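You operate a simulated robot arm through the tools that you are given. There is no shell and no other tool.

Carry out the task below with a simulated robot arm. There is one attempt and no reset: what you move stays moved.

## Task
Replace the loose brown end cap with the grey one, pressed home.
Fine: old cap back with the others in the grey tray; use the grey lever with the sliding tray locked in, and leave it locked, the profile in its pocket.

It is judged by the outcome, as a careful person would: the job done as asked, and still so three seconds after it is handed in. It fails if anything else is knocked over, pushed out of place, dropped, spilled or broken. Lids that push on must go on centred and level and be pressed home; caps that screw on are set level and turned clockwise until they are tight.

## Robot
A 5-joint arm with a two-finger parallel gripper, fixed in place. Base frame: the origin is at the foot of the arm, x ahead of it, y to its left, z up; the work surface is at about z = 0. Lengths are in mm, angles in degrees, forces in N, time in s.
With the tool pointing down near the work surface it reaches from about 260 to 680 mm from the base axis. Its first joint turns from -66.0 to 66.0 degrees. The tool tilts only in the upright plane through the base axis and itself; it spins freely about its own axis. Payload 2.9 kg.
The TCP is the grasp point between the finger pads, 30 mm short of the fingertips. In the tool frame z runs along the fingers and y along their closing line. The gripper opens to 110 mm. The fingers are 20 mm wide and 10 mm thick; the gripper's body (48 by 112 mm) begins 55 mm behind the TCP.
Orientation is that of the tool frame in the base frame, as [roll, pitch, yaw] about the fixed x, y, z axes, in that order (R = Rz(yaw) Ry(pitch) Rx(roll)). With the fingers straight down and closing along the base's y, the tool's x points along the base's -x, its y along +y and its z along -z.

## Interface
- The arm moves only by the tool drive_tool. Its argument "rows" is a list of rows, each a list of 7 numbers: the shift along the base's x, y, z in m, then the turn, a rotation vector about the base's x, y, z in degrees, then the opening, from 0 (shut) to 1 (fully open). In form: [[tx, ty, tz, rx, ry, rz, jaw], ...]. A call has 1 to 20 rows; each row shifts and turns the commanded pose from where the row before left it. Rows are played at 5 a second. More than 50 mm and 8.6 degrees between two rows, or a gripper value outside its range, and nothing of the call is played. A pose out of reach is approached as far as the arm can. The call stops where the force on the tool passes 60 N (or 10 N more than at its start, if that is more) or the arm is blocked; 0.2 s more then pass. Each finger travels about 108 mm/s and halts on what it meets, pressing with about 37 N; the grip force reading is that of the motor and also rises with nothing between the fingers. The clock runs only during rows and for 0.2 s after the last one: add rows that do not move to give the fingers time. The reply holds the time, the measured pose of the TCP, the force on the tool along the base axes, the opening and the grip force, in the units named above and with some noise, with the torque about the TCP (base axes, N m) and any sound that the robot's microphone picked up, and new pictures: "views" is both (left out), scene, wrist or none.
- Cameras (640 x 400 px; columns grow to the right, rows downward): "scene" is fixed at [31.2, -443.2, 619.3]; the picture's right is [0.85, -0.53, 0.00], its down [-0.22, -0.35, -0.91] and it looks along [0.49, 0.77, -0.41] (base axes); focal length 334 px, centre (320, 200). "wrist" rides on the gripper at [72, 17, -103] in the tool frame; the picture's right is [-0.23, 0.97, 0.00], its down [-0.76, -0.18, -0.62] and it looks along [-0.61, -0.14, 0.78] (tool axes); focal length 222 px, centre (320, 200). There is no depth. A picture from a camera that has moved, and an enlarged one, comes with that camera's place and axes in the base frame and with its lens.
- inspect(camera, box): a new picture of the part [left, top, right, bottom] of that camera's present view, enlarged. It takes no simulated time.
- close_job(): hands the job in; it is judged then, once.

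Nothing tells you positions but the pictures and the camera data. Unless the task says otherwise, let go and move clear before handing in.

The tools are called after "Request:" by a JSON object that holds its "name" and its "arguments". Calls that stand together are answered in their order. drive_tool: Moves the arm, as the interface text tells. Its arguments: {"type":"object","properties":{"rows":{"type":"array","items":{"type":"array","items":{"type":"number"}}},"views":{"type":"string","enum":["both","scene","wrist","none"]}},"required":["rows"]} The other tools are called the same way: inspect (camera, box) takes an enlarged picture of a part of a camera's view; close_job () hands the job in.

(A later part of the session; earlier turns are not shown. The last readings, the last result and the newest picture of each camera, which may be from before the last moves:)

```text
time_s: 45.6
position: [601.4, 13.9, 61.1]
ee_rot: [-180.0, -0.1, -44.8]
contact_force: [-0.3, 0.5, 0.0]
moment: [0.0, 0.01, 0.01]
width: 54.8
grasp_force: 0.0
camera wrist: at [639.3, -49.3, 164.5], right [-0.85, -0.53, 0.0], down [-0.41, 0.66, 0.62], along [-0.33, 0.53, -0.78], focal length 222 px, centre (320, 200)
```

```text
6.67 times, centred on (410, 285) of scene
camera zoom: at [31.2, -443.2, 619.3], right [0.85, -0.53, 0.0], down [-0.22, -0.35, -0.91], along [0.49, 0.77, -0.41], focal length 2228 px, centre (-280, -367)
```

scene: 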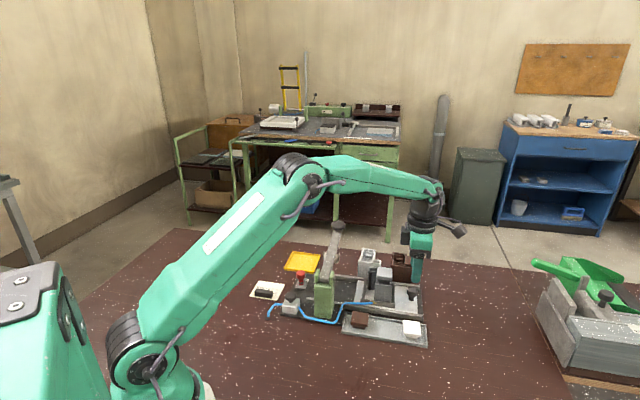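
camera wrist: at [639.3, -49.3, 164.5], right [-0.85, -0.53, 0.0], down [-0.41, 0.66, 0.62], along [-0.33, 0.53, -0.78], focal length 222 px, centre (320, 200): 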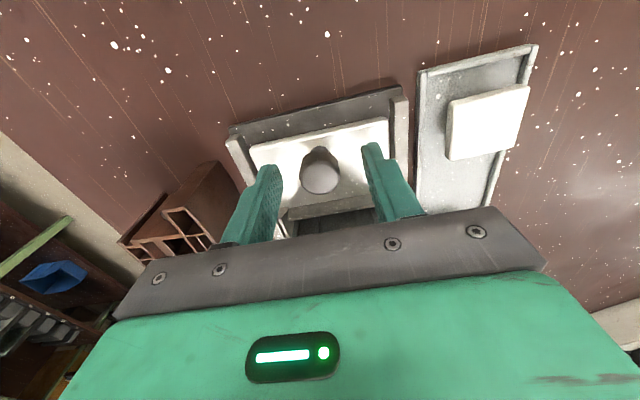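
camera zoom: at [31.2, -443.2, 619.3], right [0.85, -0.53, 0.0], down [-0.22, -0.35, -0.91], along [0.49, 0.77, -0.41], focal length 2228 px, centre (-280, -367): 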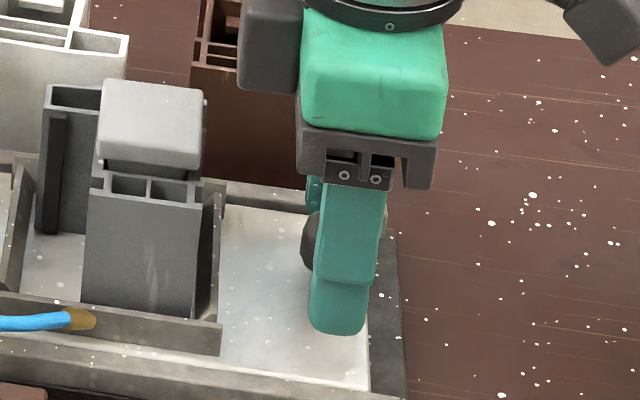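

The side view suggests the knob may be a bit toward the profile relative to the fingers. Checking closer before gripping.

Request:
{"name": "inspect", "arguments": {"camera": "wrist", "box": [250, 120, 390, 220]}}

Request:
{"name": "inspect", "arguments": {"camera": "scene", "box": [395, 265, 435, 310]}}

```text
4.00 times, centred on (320, 170) of wrist
camera zoom: at [639.3, -49.3, 164.5], right [-0.85, -0.53, 0.0], down [-0.41, 0.66, 0.62], along [-0.33, 0.53, -0.78], focal length 888 px, centre (320, 320)
```

zoom: 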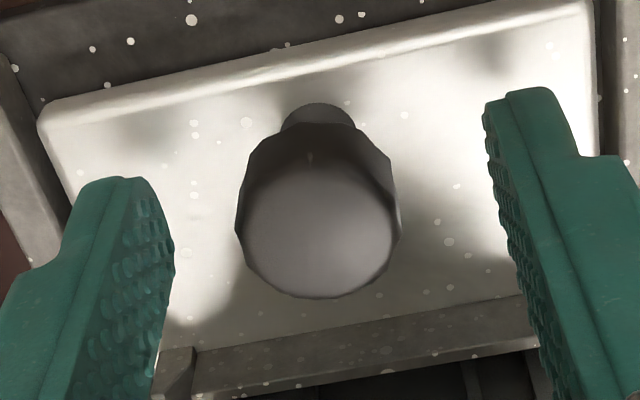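

```text
8.89 times, centred on (415, 288) of scene
camera zoom: at [31.2, -443.2, 619.3], right [0.85, -0.53, 0.0], down [-0.22, -0.35, -0.91], along [0.49, 0.77, -0.41], focal length 2971 px, centre (-524, -578)
```

zoom: 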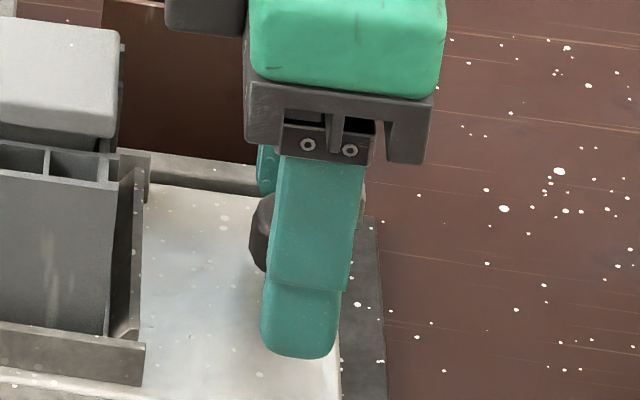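

The knob is about 25 mm across and roughly 2.5 mm toward the profile from my centre. I'll shift by that, lower 3 mm and close on it.

Request:
{"name": "drive_tool", "arguments": {"rows": [[-0.0014, 0.0022, -0.003, 0, 0, 0, 0.5], [0, 0, 0, 0, 0, 0, 0.35], [0, 0, 0, 0, 0, 0, 0.2], [0, 0, 0, 0, 0, 0, 0.15], [0, 0, 0, 0, 0, 0, 0.15]], "views": "wrist"}}

Request:
{"name": "inspect", "arguments": {"camera": "scene", "box": [360, 255, 440, 315]}}

```text
time_s: 46.8
position: [600.3, 16.4, 59.8]
ee_rot: [179.9, -0.1, -44.9]
contact_force: [-1.4, -0.3, 0.0]
moment: [0.0, 0.06, 0.02]
width: 25.2
grasp_force: 44.7
camera wrist: at [637.6, -47.2, 162.1], right [-0.85, -0.53, 0.0], down [-0.41, 0.66, 0.62], along [-0.33, 0.53, -0.78], focal length 222 px, centre (320, 200)
```

wrist: 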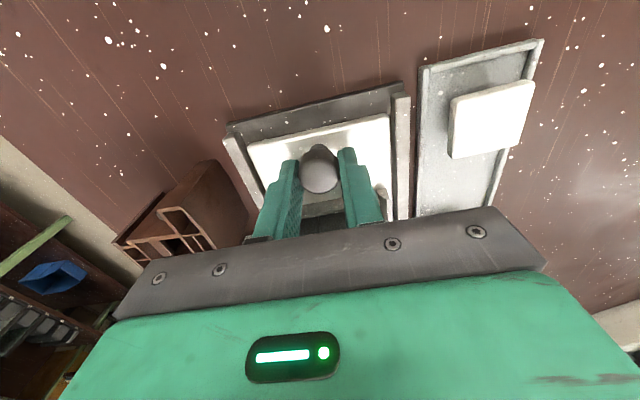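

```text
6.67 times, centred on (400, 285) of scene
camera zoom: at [31.2, -443.2, 619.3], right [0.85, -0.53, 0.0], down [-0.22, -0.35, -0.91], along [0.49, 0.77, -0.41], focal length 2228 px, centre (-213, -367)
```

zoom: 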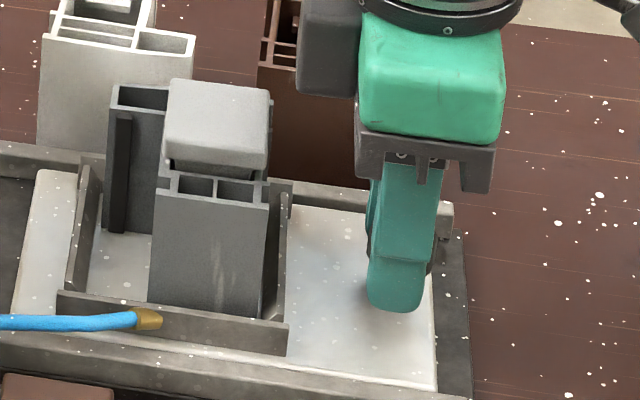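

The knob is held (25 mm). I'll start a slow test push along the rails toward the lever and watch the forces.

Request:
{"name": "drive_tool", "arguments": {"rows": [[-0.0011, 0.0011, 0, 0, 0, 0, 0.15], [-0.0021, 0.0021, 0, 0, 0, 0, 0.15], [-0.0028, 0.0028, 0, 0, 0, 0, 0.15], [-0.0028, 0.0028, 0, 0, 0, 0, 0.15], [0, 0, 0, 0, 0, 0, 0.15]], "views": "none"}}

Request:
{"name": "inspect", "arguments": {"camera": "scene", "box": [340, 245, 440, 325]}}

```text
time_s: 48.0
position: [589.1, 26.1, 58.9]
ee_rot: [179.9, 0.2, -44.8]
contact_force: [-4.9, -5.4, 0.0]
moment: [-0.2, -0.02, -0.06]
width: 25.3
grasp_force: 45.4
```

```text
5.00 times, centred on (390, 285) of scene
camera zoom: at [31.2, -443.2, 619.3], right [0.85, -0.53, 0.0], down [-0.22, -0.35, -0.91], along [0.49, 0.77, -0.41], focal length 1671 px, centre (-30, -225)
```

zoom: 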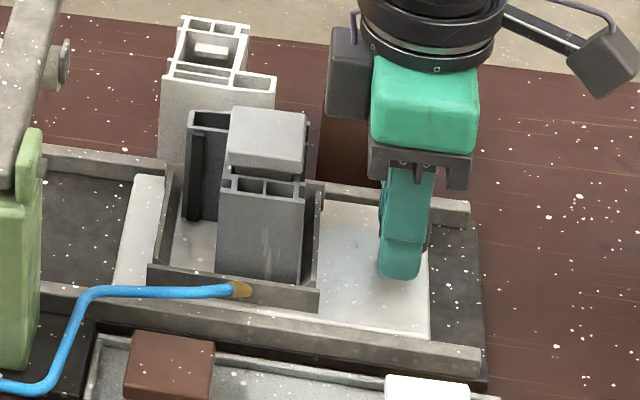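

The tray slides freely with the profile upright. There is a slight sideways load of about 7 N, so I'll trim 0.5 mm across the rails and carry on in small steps.

Request:
{"name": "drive_tool", "arguments": {"rows": [[-0.0004, -0.0004, 0, 0, 0, 0, 0.15], [0, 0, 0, 0, 0, 0, 0.15]], "views": "none"}}

Request:
{"name": "drive_tool", "arguments": {"rows": [[-0.0014, 0.0014, 0, 0, 0, 0, 0.15], [-0.0028, 0.0028, 0, 0, 0, 0, 0.15], [-0.0035, 0.0035, 0, 0, 0, 0, 0.15], [-0.0035, 0.0035, 0, 0, 0, 0, 0.15], [-0.0028, 0.0028, 0, 0, 0, 0, 0.15], [0, 0, 0, 0, 0, 0, 0.15]], "views": "none"}}

```text
time_s: 48.6
position: [588.4, 25.8, 59.8]
ee_rot: [-179.9, 0.0, -44.8]
contact_force: [-1.7, -0.1, 0.7]
moment: [0.22, 0.31, -0.02]
width: 25.1
grasp_force: 44.6
```

```text
time_s: 50.0
position: [575.6, 40.6, 58.2]
ee_rot: [180.0, 0.0, -44.9]
contact_force: [2.2, 1.4, -5.7]
moment: [-0.03, -0.11, -0.07]
width: 25.0
grasp_force: 44.8
```

Forces are low and the tray is moving true. Continuing the slide in moderate steps.

Request:
{"name": "drive_tool", "arguments": {"rows": [[-0.0021, 0.0021, 0, 0, 0, 0, 0.15], [-0.0035, 0.0035, 0, 0, 0, 0, 0.15], [-0.0035, 0.0035, 0, 0, 0, 0, 0.15], [-0.0035, 0.0035, 0, 0, 0, 0, 0.15], [-0.0035, 0.0035, 0, 0, 0, 0, 0.15], [-0.0035, 0.0035, 0, 0, 0, 0, 0.15], [-0.0028, 0.0028, 0, 0, 0, 0, 0.15], [0, 0, 0, 0, 0, 0, 0.15]], "views": "scene"}}

Request:
{"name": "inspect", "arguments": {"camera": "scene", "box": [310, 235, 430, 335]}}

```text
time_s: 51.8
position: [553.6, 62.1, 59.7]
ee_rot: [180.0, 0.1, -44.8]
contact_force: [7.7, 7.9, -17.8]
moment: [0.22, -0.19, -0.01]
width: 25.2
grasp_force: 44.9
```

scene: 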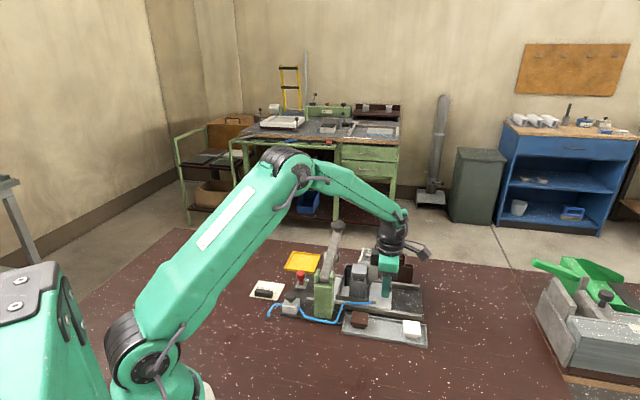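

```text
4.00 times, centred on (370, 285) of scene
camera zoom: at [31.3, -443.2, 619.3], right [0.85, -0.53, 0.0], down [-0.22, -0.35, -0.91], along [0.49, 0.77, -0.41], focal length 1337 px, centre (120, -140)
```

zoom: 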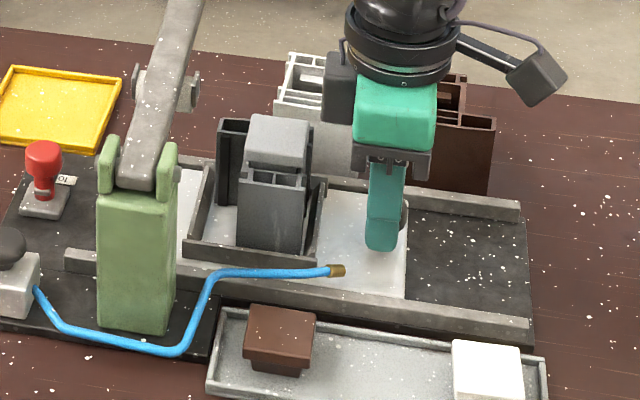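

The tray is about halfway in, the profile is upright and the hose nozzle stays on the rail. I'll trim the small sideways and vertical loads, then continue.

Request:
{"name": "drive_tool", "arguments": {"rows": [[0.0005, 0.0005, -0.001, 0, 0, 0, 0.15], [0, 0, 0, 0, 0, 0, 0.15]], "views": "none"}}

Request:
{"name": "drive_tool", "arguments": {"rows": [[-0.0021, 0.0021, 0, 0, 0, 0, 0.15], [-0.0035, 0.0035, 0, 0, 0, 0, 0.15], [-0.0035, 0.0036, 0, 0, 0, 0, 0.15], [-0.0035, 0.0036, 0, 0, 0, 0, 0.15], [-0.0028, 0.0028, 0, 0, 0, 0, 0.15], [0, 0, 0, 0, 0, 0, 0.15]], "views": "none"}}

Request:
{"name": "inspect", "arguments": {"camera": "scene", "box": [290, 225, 420, 335]}}

```text
time_s: 52.4
position: [555.2, 61.8, 59.3]
ee_rot: [180.0, 0.0, -44.9]
contact_force: [0.6, 2.3, -5.2]
moment: [0.21, 0.26, 0.14]
width: 25.2
grasp_force: 45.0
```

```text
time_s: 53.8
position: [537.4, 77.3, 60.5]
ee_rot: [180.0, 0.0, -44.8]
contact_force: [-12.4, -12.2, 19.3]
moment: [-0.35, 0.1, -0.1]
width: 25.3
grasp_force: 45.0
```

```text
3.64 times, centred on (355, 280) of scene
camera zoom: at [31.0, -443.2, 619.3], right [0.85, -0.53, 0.0], down [-0.22, -0.35, -0.91], along [0.49, 0.77, -0.41], focal length 1215 px, centre (193, -91)
```

zoom: 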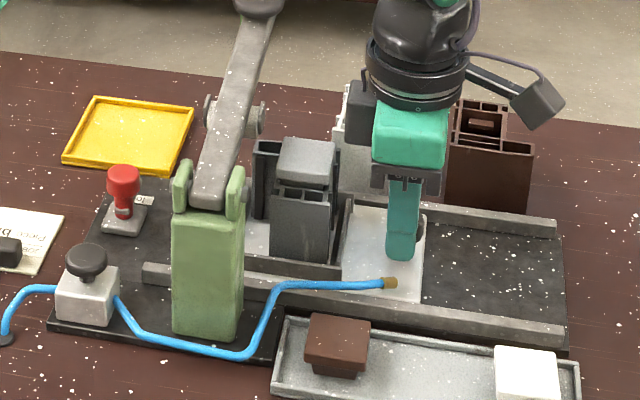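

The tray is about 88 mm in. The sideways and vertical loads wander as the commanded pose re-syncs, so I'll trim again and continue slowly toward the stop.

Request:
{"name": "drive_tool", "arguments": {"rows": [[-0.0008, -0.0008, 0.0013, 0, 0, 0, 0.15], [0, 0, 0, 0, 0, 0, 0.15]], "views": "none"}}

Request:
{"name": "drive_tool", "arguments": {"rows": [[-0.0021, 0.0021, 0, 0, 0, 0, 0.15], [-0.0035, 0.0035, 0, 0, 0, 0, 0.15], [-0.0035, 0.0035, 0, 0, 0, 0, 0.15], [-0.0035, 0.0035, 0, 0, 0, 0, 0.15], [-0.0035, 0.0035, 0, 0, 0, 0, 0.15], [-0.0028, 0.0028, 0, 0, 0, 0, 0.15], [0, 0, 0, 0, 0, 0, 0.15]], "views": "scene"}}

Request:
{"name": "inspect", "arguments": {"camera": "scene", "box": [270, 215, 410, 325]}}

```text
time_s: 54.4
position: [537.9, 76.9, 59.4]
ee_rot: [-179.9, 0.0, -44.8]
contact_force: [-0.5, -1.8, 5.9]
moment: [-0.08, -0.02, -0.11]
width: 25.3
grasp_force: 44.6
```

```text
time_s: 56.0
position: [518.1, 96.5, 58.3]
ee_rot: [-180.0, -0.1, -44.7]
contact_force: [13.6, 13.0, -12.6]
moment: [0.32, -0.27, 0.09]
width: 25.3
grasp_force: 44.9
```

scene: 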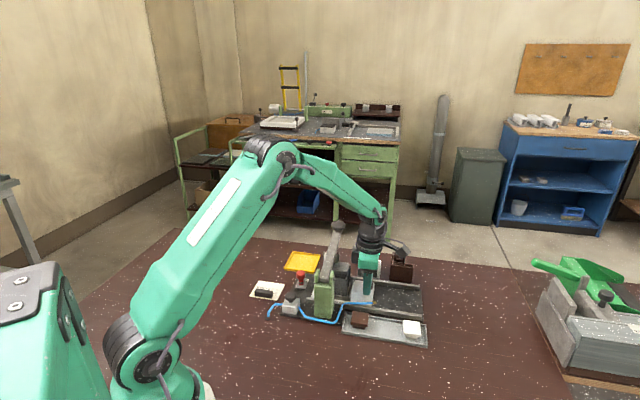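

```text
3.64 times, centred on (340, 270) of scene
camera zoom: at [31.3, -443.2, 619.3], right [0.85, -0.53, 0.0], down [-0.22, -0.35, -0.91], along [0.49, 0.77, -0.41], focal length 1215 px, centre (247, -54)
```

zoom: 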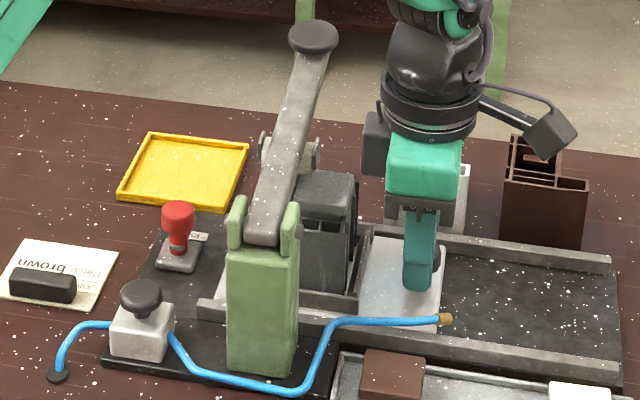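

About 115 mm in, and the cap is passing behind the post toward the lever with clearance. Trimming again, then the last stretch in small steps so I can feel the stop.

Request:
{"name": "drive_tool", "arguments": {"rows": [[0.0009, 0.0009, -0.0009, 0, 0, 0, 0.15], [0, 0, 0, 0, 0, 0, 0.15]], "views": "none"}}

Request:
{"name": "drive_tool", "arguments": {"rows": [[-0.0014, 0.0014, 0, 0, 0, 0, 0.15], [-0.0021, 0.0021, 0, 0, 0, 0, 0.15], [-0.0021, 0.0021, 0, 0, 0, 0, 0.15], [-0.0021, 0.0021, 0, 0, 0, 0, 0.15], [-0.0014, 0.0014, 0, 0, 0, 0, 0.15], [0, 0, 0, 0, 0, 0, 0.15]], "views": "wrist"}}

Request:
{"name": "inspect", "arguments": {"camera": "scene", "box": [280, 215, 400, 315]}}

```text
time_s: 56.6
position: [519.7, 95.4, 59.4]
ee_rot: [-179.9, -0.1, -45.0]
contact_force: [2.8, 2.3, 3.1]
moment: [-0.04, -0.15, 0.09]
width: 25.1
grasp_force: 45.2
```

```text
time_s: 58.0
position: [509.2, 104.3, 59.6]
ee_rot: [179.9, 0.0, -44.9]
contact_force: [-12.6, -9.1, 20.2]
moment: [-0.3, 0.14, -0.02]
width: 25.5
grasp_force: 45.0
camera wrist: at [548.3, 42.2, 162.1], right [-0.85, -0.53, 0.0], down [-0.41, 0.66, 0.62], along [-0.33, 0.53, -0.78], focal length 222 px, centre (320, 200)
```

wrist: 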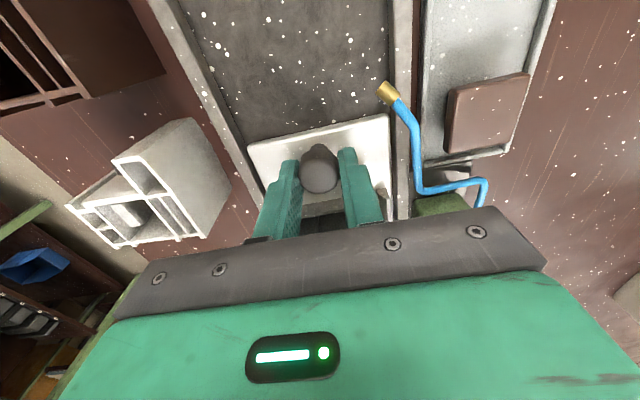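

```text
4.00 times, centred on (340, 265) of scene
camera zoom: at [31.0, -443.2, 619.3], right [0.85, -0.53, 0.0], down [-0.22, -0.35, -0.91], along [0.49, 0.77, -0.41], focal length 1337 px, centre (240, -60)
```

zoom: 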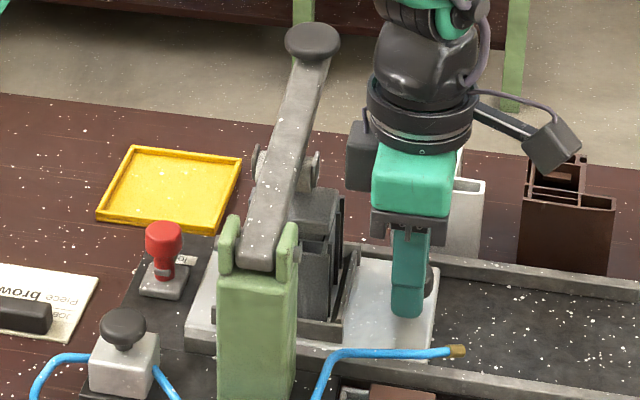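

About 12 mm to go. Trimming the loads and creeping in 2 mm steps to the stop.

Request:
{"name": "drive_tool", "arguments": {"rows": [[-0.0008, -0.0006, 0.0014, 0, 0, 0, 0.15], [0, 0, 0, 0, 0, 0, 0.15]], "views": "none"}}

Request:
{"name": "drive_tool", "arguments": {"rows": [[-0.0014, 0.0014, 0, 0, 0, 0, 0.15], [-0.0014, 0.0014, 0, 0, 0, 0, 0.15], [-0.0014, 0.0014, 0, 0, 0, 0, 0.15], [-0.0014, 0.0014, 0, 0, 0, 0, 0.15], [0, 0, 0, 0, 0, 0, 0.15]], "views": "none"}}

Request:
{"name": "inspect", "arguments": {"camera": "scene", "box": [280, 235, 380, 315]}}

```text
time_s: 58.6
position: [509.8, 105.3, 59.4]
ee_rot: [180.0, 0.0, -44.8]
contact_force: [-1.9, 0.5, 1.3]
moment: [-0.01, 0.04, -0.04]
width: 25.1
grasp_force: 45.3
```

```text
time_s: 59.8
position: [506.3, 109.4, 60.0]
ee_rot: [-179.7, -0.2, -45.1]
contact_force: [26.9, -21.4, -16.5]
moment: [-0.45, -0.57, 0.02]
width: 25.2
grasp_force: 44.8
```

```text
5.00 times, centred on (330, 275) of scene
camera zoom: at [31.3, -443.2, 619.4], right [0.85, -0.53, 0.0], down [-0.22, -0.35, -0.91], along [0.49, 0.77, -0.41], focal length 1671 px, centre (270, -175)
```

zoom: 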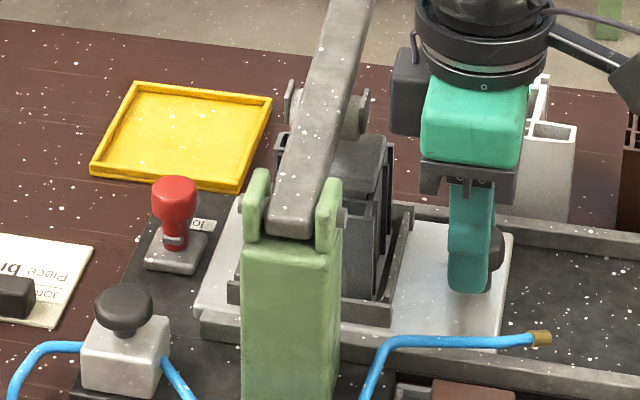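

I've met a firm stop (34 N along the rails) after about 132 mm. I'll check whether that is the end stop and whether the cap is properly under the foot, not touching the lever.

Request:
{"name": "drive_tool", "arguments": {"rows": [[0.0007, -0.0007, -0.0005, 0, 0, 0, 0.15], [0.0, 0.0, -0.0005, 0, 0, 0, 0.15], [0, 0, 0, 0, 0, 0, 0.15]], "views": "both"}}

Request:
{"name": "inspect", "arguments": {"camera": "scene", "box": [320, 240, 370, 300]}}

Request:
{"name": "inspect", "arguments": {"camera": "scene", "box": [295, 260, 345, 300]}}

```text
time_s: 60.6
position: [506.3, 110.0, 59.9]
ee_rot: [-179.9, -0.2, -45.0]
contact_force: [12.0, -20.3, 10.4]
moment: [-0.6, -0.53, 0.01]
width: 25.4
grasp_force: 45.0
camera wrist: at [543.7, 46.3, 163.5], right [-0.85, -0.53, 0.0], down [-0.41, 0.66, 0.62], along [-0.33, 0.53, -0.78], focal length 222 px, centre (320, 200)
```

scene: 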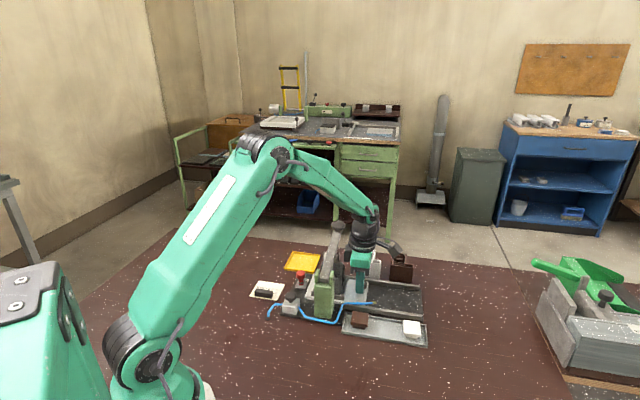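
wrist: 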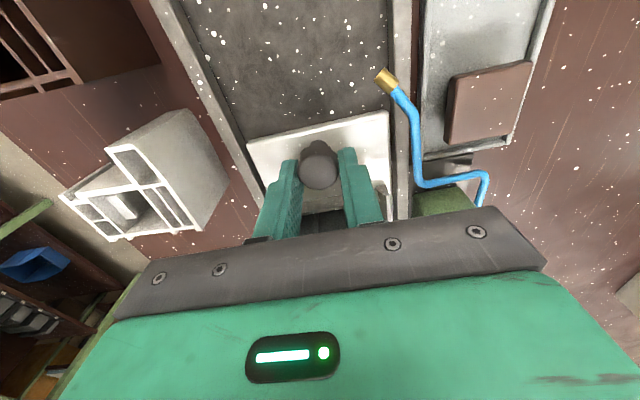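

```text
6.67 times, centred on (345, 270) of scene
camera zoom: at [31.1, -443.2, 619.3], right [0.85, -0.53, 0.0], down [-0.22, -0.35, -0.91], along [0.49, 0.77, -0.41], focal length 2228 px, centre (153, -267)
```

zoom: 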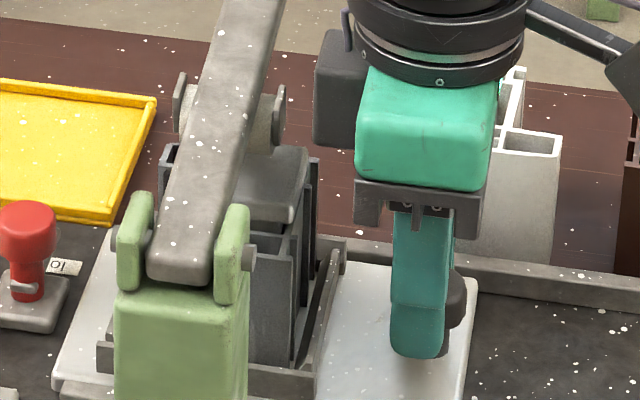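

```text
10.00 times, centred on (320, 280) of scene
camera zoom: at [31.1, -443.2, 619.3], right [0.85, -0.53, 0.0], down [-0.22, -0.35, -0.91], along [0.49, 0.77, -0.41], focal length 3342 px, centre (320, -600)
```

zoom: 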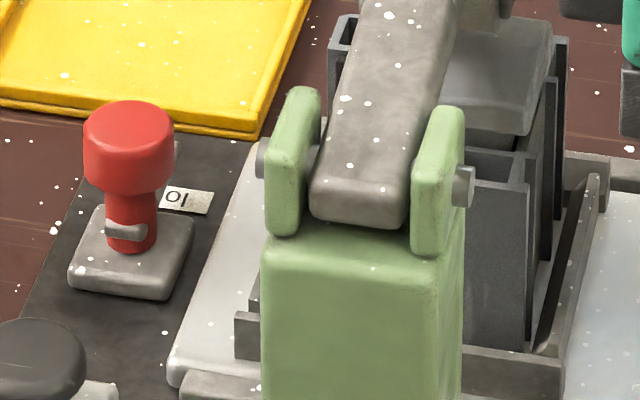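

The cap is under the lever and the tray is against its own stop. I'll relax the push, release the knob and rise straight up, keeping clear of the lever.

Request:
{"name": "drive_tool", "arguments": {"rows": [[0.001, -0.001, 0.0005, 0, 0, 0, 0.15], [0, 0, 0, 0, 0, 0, 0.15], [0, 0, 0, 0, 0, 0, 0.3], [0, 0, 0, 0, 0, 0, 0.5], [0, 0, 0, 0, 0, 0, 0.5], [0, 0, 0.02, 0, 0, 0, 0.5], [0, 0, 0.04, 0, 0, 0, 0.5], [0, 0, 0.04, 0, 0, 0, 0.5]], "views": "both"}}

Request:
{"name": "inspect", "arguments": {"camera": "scene", "box": [280, 220, 400, 320]}}

Request:
{"name": "inspect", "arguments": {"camera": "wrist", "box": [220, 80, 420, 220]}}

```text
time_s: 62.4
position: [504.9, 109.3, 160.7]
ee_rot: [-180.0, 0.0, -44.9]
contact_force: [-0.3, 0.3, 0.1]
moment: [0.0, 0.0, 0.02]
width: 55.1
grasp_force: 0.0
camera wrist: at [543.7, 46.6, 263.3], right [-0.85, -0.53, 0.0], down [-0.41, 0.66, 0.62], along [-0.33, 0.53, -0.78], focal length 222 px, centre (320, 200)
```

scene: 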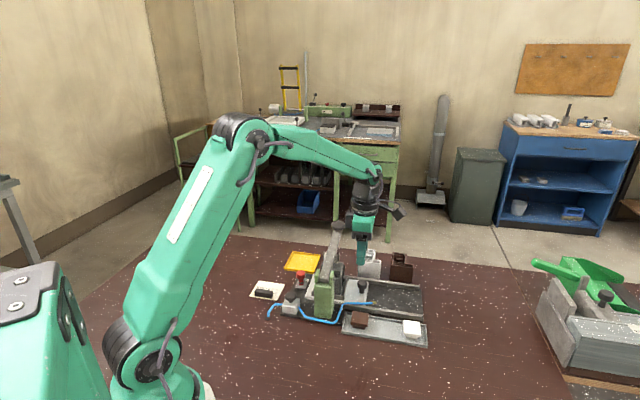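
wrist: 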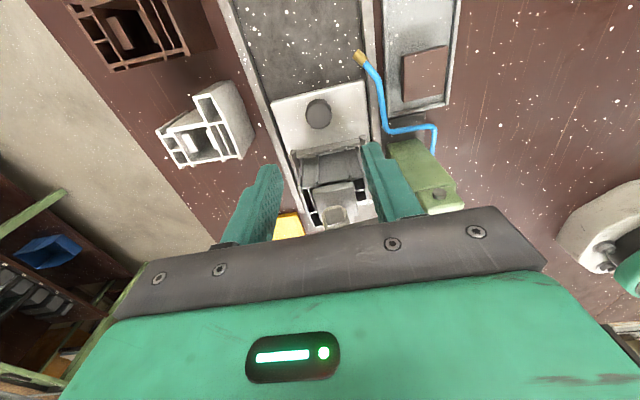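

```text
4.00 times, centred on (340, 270) of scene
camera zoom: at [31.2, -443.2, 619.3], right [0.85, -0.53, 0.0], down [-0.22, -0.35, -0.91], along [0.49, 0.77, -0.41], focal length 1337 px, centre (240, -80)
```

zoom: 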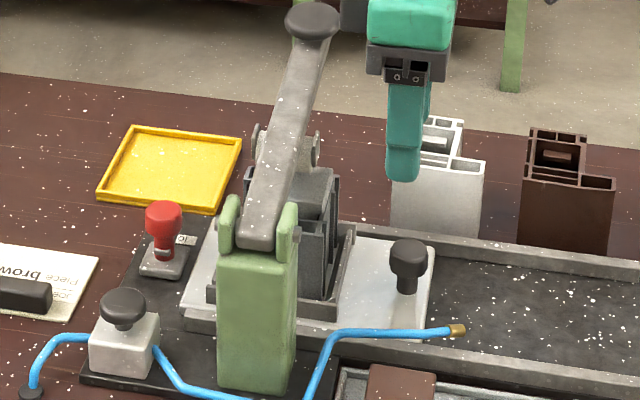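

```text
2.86 times, centred on (320, 150) of wrist
camera zoom: at [543.7, 46.6, 263.3], right [-0.85, -0.53, 0.0], down [-0.41, 0.66, 0.62], along [-0.33, 0.53, -0.78], focal length 635 px, centre (320, 343)
```

zoom: 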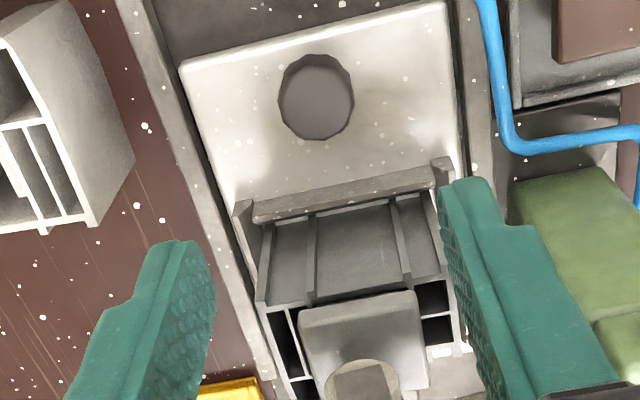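

The tray is released and still in place. Next is the lock: I'll rise well above the lever, turn so the camera ends up on the side away from it, and move over the red knob for a close look.

Request:
{"name": "drive_tool", "arguments": {"rows": [[0, 0, 0.04, 0, 0, 0, 0.5], [0, 0, 0.04, 0, 0, 0, 0.5], [-0.0105, 0.0104, 0, 0, 0, -8.18, 0.5], [-0.0105, 0.0104, 0, 0, 0, -8.18, 0.5], [-0.0105, 0.0104, 0, 0, 0, -8.18, 0.5], [-0.0105, 0.0104, 0, 0, 0, -8.18, 0.5], [-0.0105, 0.0104, 0, 0, 0, -8.18, 0.5], [-0.0105, 0.0104, 0, 0, 0, -8.18, 0.5], [-0.0105, 0.0104, 0, 0, 0, -8.18, 0.5], [-0.0105, 0.0104, 0, 0, 0, -8.18, 0.5], [-0.0105, 0.0104, 0, 0, 0, -8.18, 0.5], [-0.0105, 0.0104, 0, 0, 0, -8.18, 0.5], [-0.0105, 0.0104, 0, 0, 0, -8.18, 0.5], [0, 0, -0.03, 0, 0, 0, 0.5], [0, 0, 0, 0, 0, 0, 0.5]], "views": "both"}}

Request:
{"name": "inspect", "arguments": {"camera": "wrist", "box": [260, 80, 400, 190]}}

Request:
{"name": "inspect", "arguments": {"camera": "wrist", "box": [130, 60, 290, 200]}}

```text
time_s: 65.6
position: [389.8, 222.6, 209.4]
ee_rot: [-180.0, -0.1, -134.8]
contact_force: [0.2, -0.1, 0.1]
moment: [-0.02, -0.02, 0.0]
width: 55.0
grasp_force: 0.1
camera wrist: at [326.0, 183.7, 312.3], right [-0.53, 0.85, 0.0], down [0.66, 0.41, 0.62], along [0.53, 0.33, -0.78], focal length 222 px, centre (320, 200)
```

scene: 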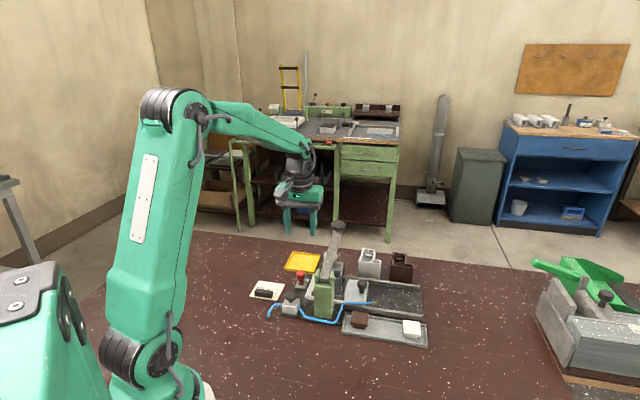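
wrist: 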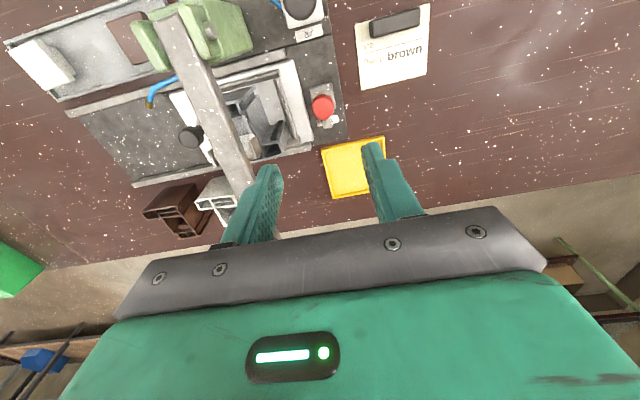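

```text
3.64 times, centred on (330, 135) of wrist
camera zoom: at [326.0, 183.7, 312.3], right [-0.53, 0.85, 0.0], down [0.66, 0.41, 0.62], along [0.53, 0.33, -0.78], focal length 808 px, centre (284, 436)
```

zoom: 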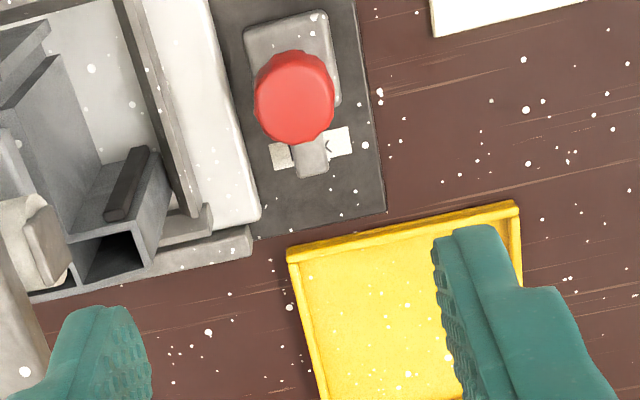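

```text
2.86 times, centred on (210, 130) of wrist
camera zoom: at [326.0, 183.7, 312.3], right [-0.53, 0.85, 0.0], down [0.66, 0.41, 0.62], along [0.53, 0.33, -0.78], focal length 635 px, centre (634, 400)
```

zoom: 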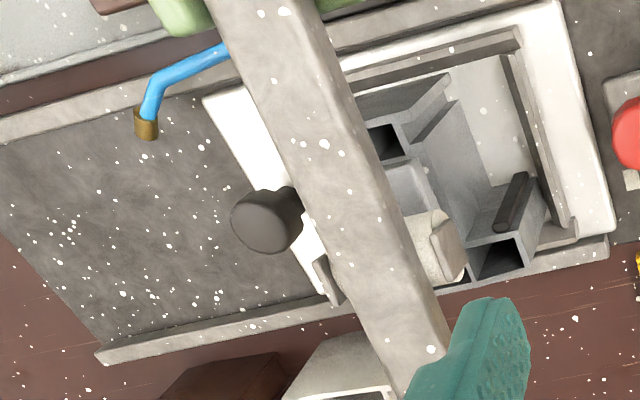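

The red lock knob's top is at about (388,226,49), right next to the tray's leading edge, with its latch arm pointing away from the tray. I'll grip it with the body turned away from the lever's roller, so I first rotate to yaw≈157° and lower partway.

Request:
{"name": "drive_tool", "arguments": {"rows": [[-0.0002, 0.0004, 0, 0, 0, -8.46, 0.45], [-0.0002, 0.0004, 0, 0, 0, -8.46, 0.45], [-0.0002, 0.0004, 0, 0, 0, -8.46, 0.45], [-0.0002, 0.0004, 0, 0, 0, -8.46, 0.45], [-0.0002, 0.0004, 0, 0, 0, -8.46, 0.45], [-0.0002, 0.0004, 0, 0, 0, -8.46, 0.45], [-0.0002, 0.0004, 0, 0, 0, -8.46, 0.45], [-0.0002, 0.0004, 0, 0, 0, -8.46, 0.45], [0, 0, -0.04, 0, 0, 0, 0.45], [0, 0, -0.04, 0, 0, 0, 0.45], [0, 0, 0, 0, 0, 0, 0.45]], "views": "both"}}

Request:
{"name": "inspect", "arguments": {"camera": "wrist", "box": [240, 90, 400, 200]}}

Request:
{"name": "inspect", "arguments": {"camera": "scene", "box": [270, 220, 360, 300]}}

```text
time_s: 68.0
position: [388.1, 227.7, 129.4]
ee_rot: [180.0, 0.0, 157.3]
contact_force: [-0.7, -0.3, -0.2]
moment: [-0.02, -0.01, -0.04]
width: 49.5
grasp_force: 0.1
camera wrist: at [326.7, 270.9, 232.7], right [0.58, 0.81, 0.0], down [0.63, -0.46, 0.62], along [0.51, -0.36, -0.78], focal length 222 px, centre (320, 200)
```

scene: 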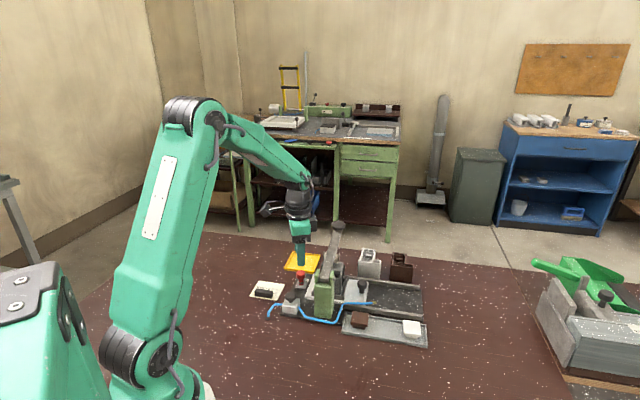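
wrist: 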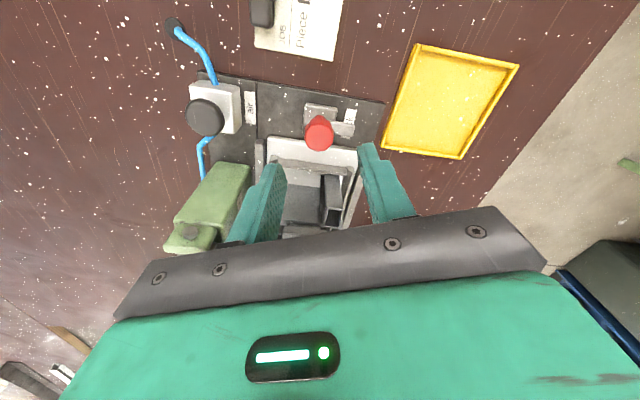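

```text
3.64 times, centred on (320, 145) of wrist
camera zoom: at [326.7, 270.9, 232.7], right [0.58, 0.81, 0.0], down [0.63, -0.46, 0.62], along [0.51, -0.36, -0.78], focal length 808 px, centre (320, 400)
```

zoom: 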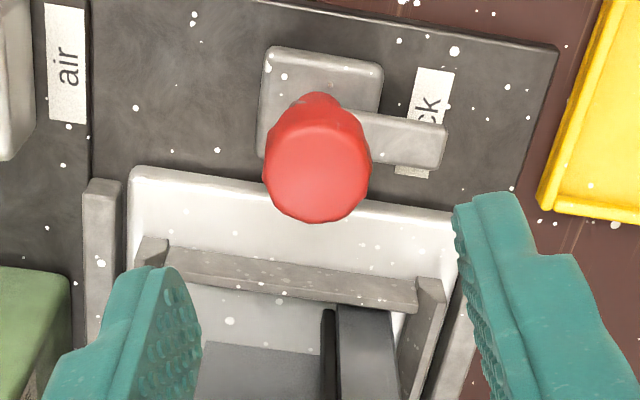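

```text
5.00 times, centred on (315, 260) of scene
camera zoom: at [31.2, -443.2, 619.3], right [0.85, -0.53, 0.0], down [-0.22, -0.35, -0.91], along [0.49, 0.77, -0.41], focal length 1671 px, centre (345, -100)
```

zoom: 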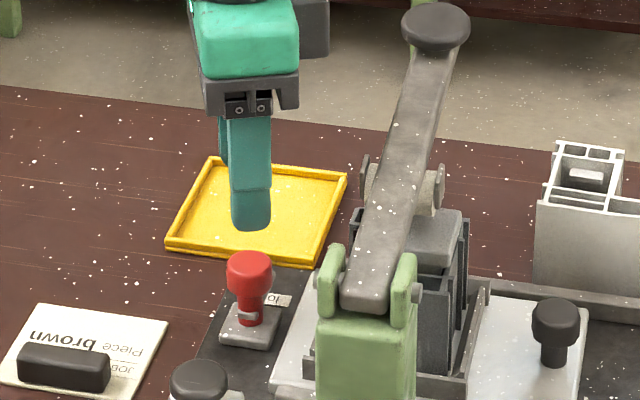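

The lock is a turn latch: the flat arm swings clockwise from its present position over the tray's front edge. I'll lower over the red head, with the fingertips staying above the arm.

Request:
{"name": "drive_tool", "arguments": {"rows": [[0.001, -0.002, -0.03, 0, 0, 0, 0.45], [0, 0, -0.02, 0, 0, 0, 0.45], [0, 0, -0.011, 0, 0, 0, 0.45], [0, 0, 0, 0, 0, 0, 0.45]], "views": "both"}}

Request:
{"name": "inspect", "arguments": {"camera": "scene", "box": [275, 230, 345, 300]}}

Request:
{"name": "inspect", "arguments": {"camera": "wrist", "box": [240, 100, 400, 210]}}

```text
time_s: 69.0
position: [390.4, 225.3, 68.1]
ee_rot: [180.0, 0.0, 157.5]
contact_force: [0.1, -0.2, 0.4]
moment: [0.01, 0.0, -0.03]
width: 49.5
grasp_force: 0.0
camera wrist: at [327.6, 268.4, 171.3], right [0.58, 0.81, 0.0], down [0.64, -0.46, 0.62], along [0.51, -0.36, -0.78], focal length 222 px, centre (320, 200)
```

scene: 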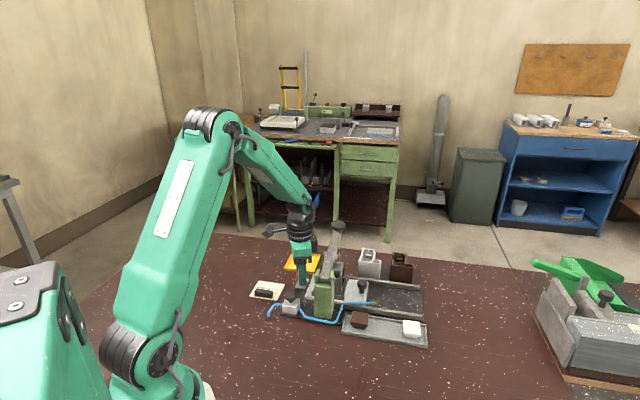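
wrist: 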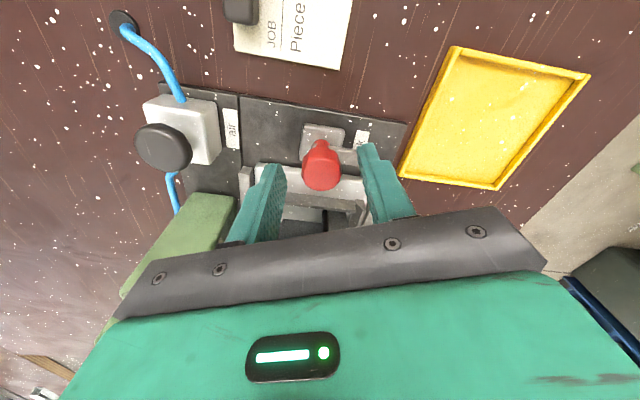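

```text
5.71 times, centred on (310, 265) of scene
camera zoom: at [31.2, -443.2, 619.3], right [0.85, -0.53, 0.0], down [-0.22, -0.35, -0.91], along [0.49, 0.77, -0.41], focal length 1910 px, centre (377, -171)
```

zoom: 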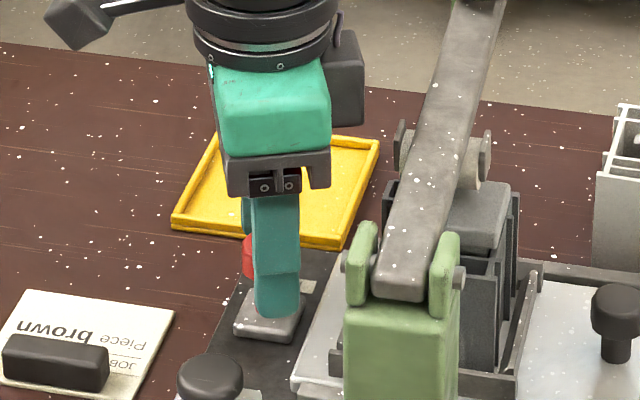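

```text
3.64 times, centred on (320, 155) of wrist
camera zoom: at [327.6, 268.4, 171.3], right [0.58, 0.81, 0.0], down [0.64, -0.46, 0.62], along [0.51, -0.36, -0.78], focal length 808 px, centre (320, 364)
```

zoom: 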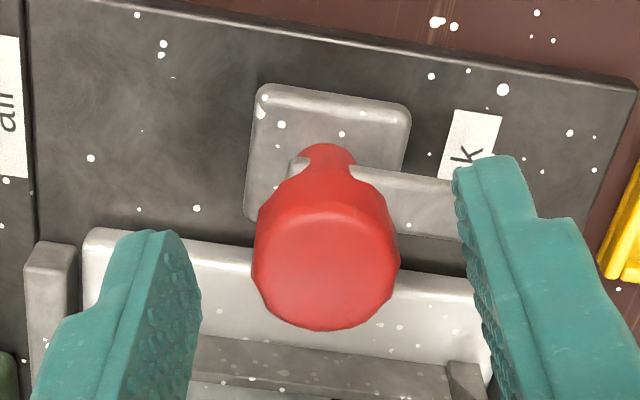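

The red head is centred between the fingers with its top at z≈52. Closing on it.

Request:
{"name": "drive_tool", "arguments": {"rows": [[0, 0, 0, 0, 0, 0, 0.3], [0, 0, 0, 0, 0, 0, 0.2], [0, 0, 0, 0, 0, 0, 0.15], [0, 0, 0, 0, 0, 0, 0.15]], "views": "none"}}

Request:
{"name": "inspect", "arguments": {"camera": "wrist", "box": [240, 100, 400, 210]}}

```text
time_s: 70.0
position: [390.3, 225.2, 69.5]
ee_rot: [179.9, 0.2, 157.5]
contact_force: [5.5, 15.0, -9.0]
moment: [0.38, -0.24, 0.01]
width: 25.1
grasp_force: 45.1
```

```text
3.64 times, centred on (320, 155) of wrist
camera zoom: at [327.9, 269.0, 171.6], right [0.58, 0.81, 0.0], down [0.63, -0.46, 0.62], along [0.51, -0.36, -0.78], focal length 808 px, centre (320, 364)
```

zoom: 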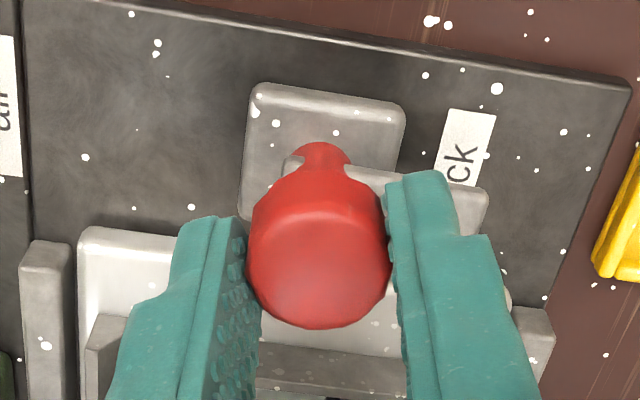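

Gripped at 25 mm. I'll relax the side load, then try a small clockwise turn and see whether it gives.

Request:
{"name": "drive_tool", "arguments": {"rows": [[0.0005, 0.0011, -0.0006, 0, 0, 0, 0.15], [0, 0, 0, 0, 0, 0, 0.15], [0, 0, 0, 0, 0, -4, 0.15], [0, 0, 0, 0, 0, -4, 0.15], [0, 0, 0, 0, 0, 0, 0.15]], "views": "none"}}

Request:
{"name": "inspect", "arguments": {"camera": "wrist", "box": [240, 100, 400, 210]}}

```text
time_s: 71.2
position: [389.3, 225.5, 68.4]
ee_rot: [180.0, 0.0, 149.3]
contact_force: [-7.7, -0.9, 24.7]
moment: [0.1, 0.58, 0.02]
width: 25.4
grasp_force: 44.6
```

```text
3.64 times, centred on (320, 155) of wrist
camera zoom: at [335.0, 277.2, 171.7], right [0.69, 0.72, 0.0], down [0.57, -0.54, 0.62], along [0.45, -0.43, -0.78], focal length 808 px, centre (320, 364)
```

zoom: 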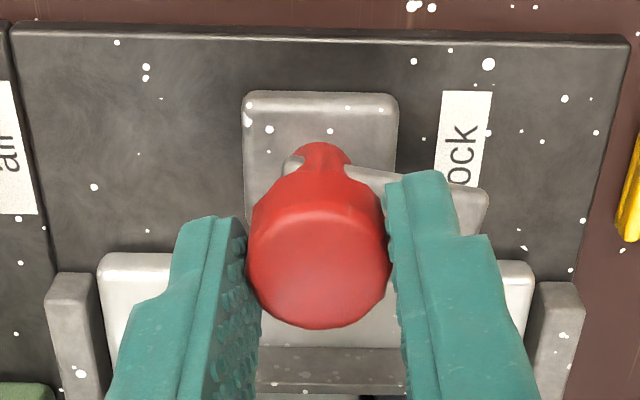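

The latch turns with the knob and with almost no torque. I'll relax the vertical load and continue clockwise for this stroke.

Request:
{"name": "drive_tool", "arguments": {"rows": [[0.0005, 0, 0.0013, 0, 0, 0, 0.15], [0, 0, 0, 0, 0, -6, 0.15], [0, 0, 0, 0, 0, -6, 0.15], [0, 0, 0, 0, 0, -6, 0.15], [0, 0, 0, 0, 0, -6, 0.15], [0, 0, 0, 0, 0, -6, 0.15], [0, 0, 0, 0, 0, -6, 0.15], [0, 0, 0, 0, 0, 0, 0.15]], "views": "none"}}

Request:
{"name": "inspect", "arguments": {"camera": "wrist", "box": [240, 100, 400, 210]}}

Request:
{"name": "inspect", "arguments": {"camera": "scene", "box": [275, 230, 375, 310]}}

```text
time_s: 73.0
position: [390.1, 225.2, 68.8]
ee_rot: [-179.8, 0.0, 113.4]
contact_force: [-17.6, 3.7, -1.4]
moment: [0.12, 0.39, -0.02]
width: 25.4
grasp_force: 44.8
```

```text
3.64 times, centred on (320, 155) of wrist
camera zoom: at [375.5, 298.8, 171.6], right [0.98, 0.18, 0.0], down [0.14, -0.77, 0.62], along [0.11, -0.61, -0.78], focal length 808 px, centre (320, 364)
```

zoom: 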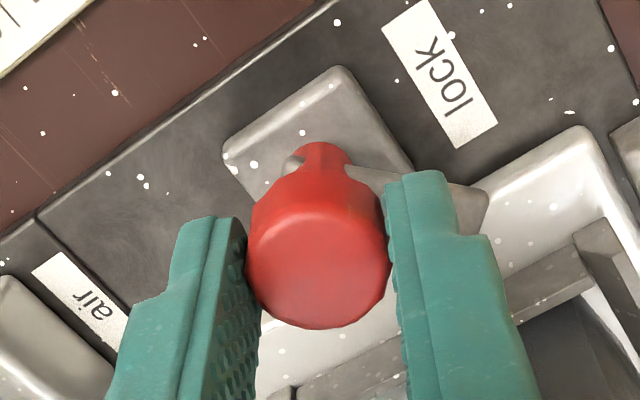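

```text
5.00 times, centred on (325, 270) of scene
camera zoom: at [31.2, -443.2, 619.3], right [0.85, -0.53, 0.0], down [-0.22, -0.35, -0.91], along [0.49, 0.77, -0.41], focal length 1671 px, centre (295, -150)
```

zoom: 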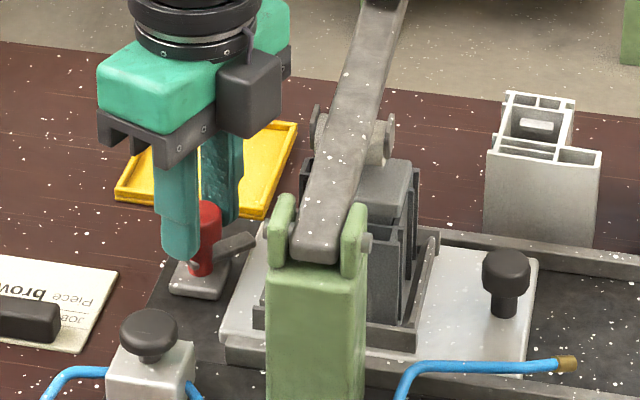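

The arm has swung 44° toward the tray, freely. I'll open, turn back, and regrip for the second stroke so the gripper body stays away from the lever.

Request:
{"name": "drive_tool", "arguments": {"rows": [[0, 0, 0, 0, 0, 0, 0.3], [0, 0, 0, 0, 0, 0, 0.4], [0, 0, 0, 0, 0, 0, 0.4], [0, 0, 0, 0, 0, 7.4, 0.4], [0, 0, 0, 0, 0, 7.4, 0.4], [0, 0, 0, 0, 0, 7.4, 0.4], [0, 0, 0, 0, 0, 7.4, 0.4], [0, 0, 0, 0, 0, 7.4, 0.4], [0, 0, 0, 0, 0, 7.4, 0.4], [0, 0, 0, 0, 0, 0, 0.4]], "views": "none"}}

Request:
{"name": "inspect", "arguments": {"camera": "wrist", "box": [240, 100, 400, 210]}}

Request:
{"name": "inspect", "arguments": {"camera": "scene", "box": [275, 240, 345, 300]}}

```text
time_s: 75.2
position: [390.3, 225.6, 69.4]
ee_rot: [180.0, 0.1, 157.9]
contact_force: [0.0, -0.2, -0.1]
moment: [0.0, -0.01, 0.01]
width: 44.0
grasp_force: 0.2
```

```text
3.64 times, centred on (320, 155) of wrist
camera zoom: at [328.9, 268.5, 172.6], right [0.58, 0.82, 0.0], down [0.64, -0.45, 0.62], along [0.51, -0.36, -0.78], focal length 808 px, centre (320, 364)
```

zoom: 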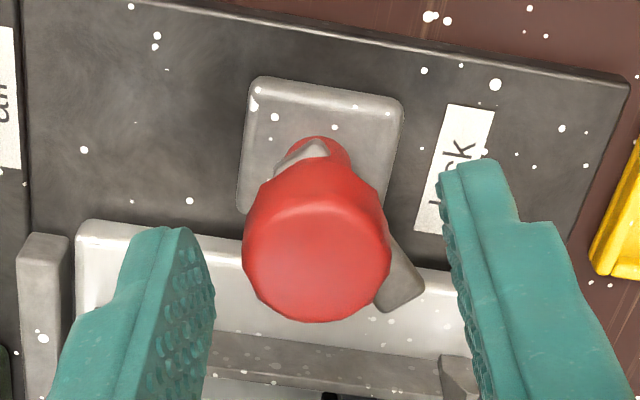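

```text
6.67 times, centred on (310, 270) of scene
camera zoom: at [31.2, -443.2, 619.3], right [0.85, -0.53, 0.0], down [-0.22, -0.35, -0.91], along [0.49, 0.77, -0.41], focal length 2228 px, centre (387, -267)
```

zoom: 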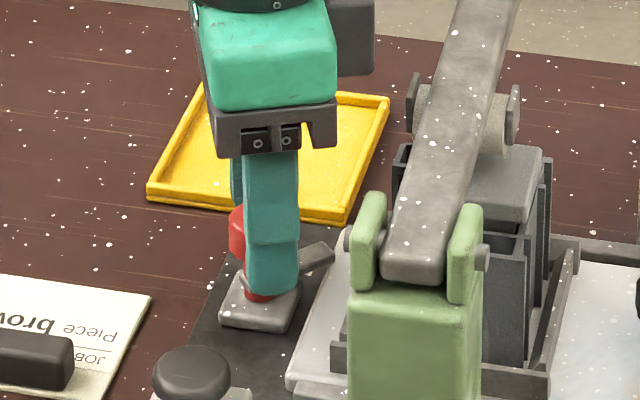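

The latch arm stays where I left it, half-way round. Regripping for the second stroke.

Request:
{"name": "drive_tool", "arguments": {"rows": [[0, 0, 0, 0, 0, 0, 0.25], [0, 0, 0, 0, 0, 0, 0.15], [0, 0, 0, 0, 0, 0, 0.15]], "views": "none"}}

```text
time_s: 76.0
position: [390.4, 225.9, 69.5]
ee_rot: [-179.9, 0.1, 157.8]
contact_force: [-1.0, -2.2, 1.6]
moment: [-0.12, 0.04, -0.03]
width: 25.2
grasp_force: 45.2
```

Request:
{"name": "drive_tool", "arguments": {"rows": [[0, 0, 0, 0, 0, -6, 0.15], [0, 0, 0, 0, 0, -6, 0.15], [0, 0, 0, 0, 0, -6, 0.15], [0, 0, 0, 0, 0, -6, 0.15], [0, 0, 0, 0, 0, -6, 0.15], [0, 0, 0, 0, 0, -6, 0.15], [0, 0, 0, 0, 0, 0, 0.15]], "views": "none"}}

Request:
{"name": "inspect", "arguments": {"camera": "wrist", "box": [240, 100, 400, 210]}}

Request:
{"name": "inspect", "arguments": {"camera": "scene", "box": [275, 240, 345, 300]}}

```text
time_s: 77.6
position: [390.6, 225.0, 68.7]
ee_rot: [-179.8, 0.0, 121.6]
contact_force: [-11.5, -19.5, 20.7]
moment: [-0.45, 0.21, 0.03]
width: 25.2
grasp_force: 44.9
```

```text
3.64 times, centred on (320, 155) of wrist
camera zoom: at [365.5, 295.5, 172.5], right [0.95, 0.32, 0.0], down [0.25, -0.74, 0.62], along [0.2, -0.59, -0.78], focal length 808 px, centre (320, 364)
```

zoom: 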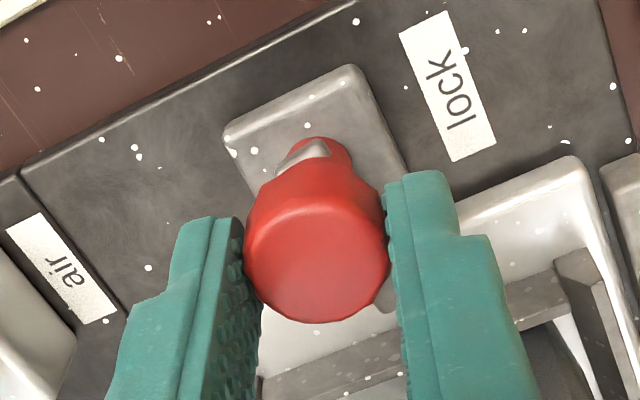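

```text
6.67 times, centred on (310, 270) of scene
camera zoom: at [31.1, -443.3, 619.3], right [0.85, -0.53, 0.0], down [-0.22, -0.35, -0.91], along [0.49, 0.77, -0.41], focal length 2228 px, centre (387, -267)
```

zoom: 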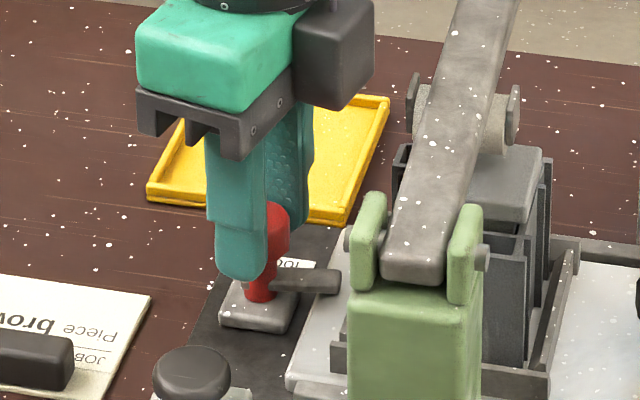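

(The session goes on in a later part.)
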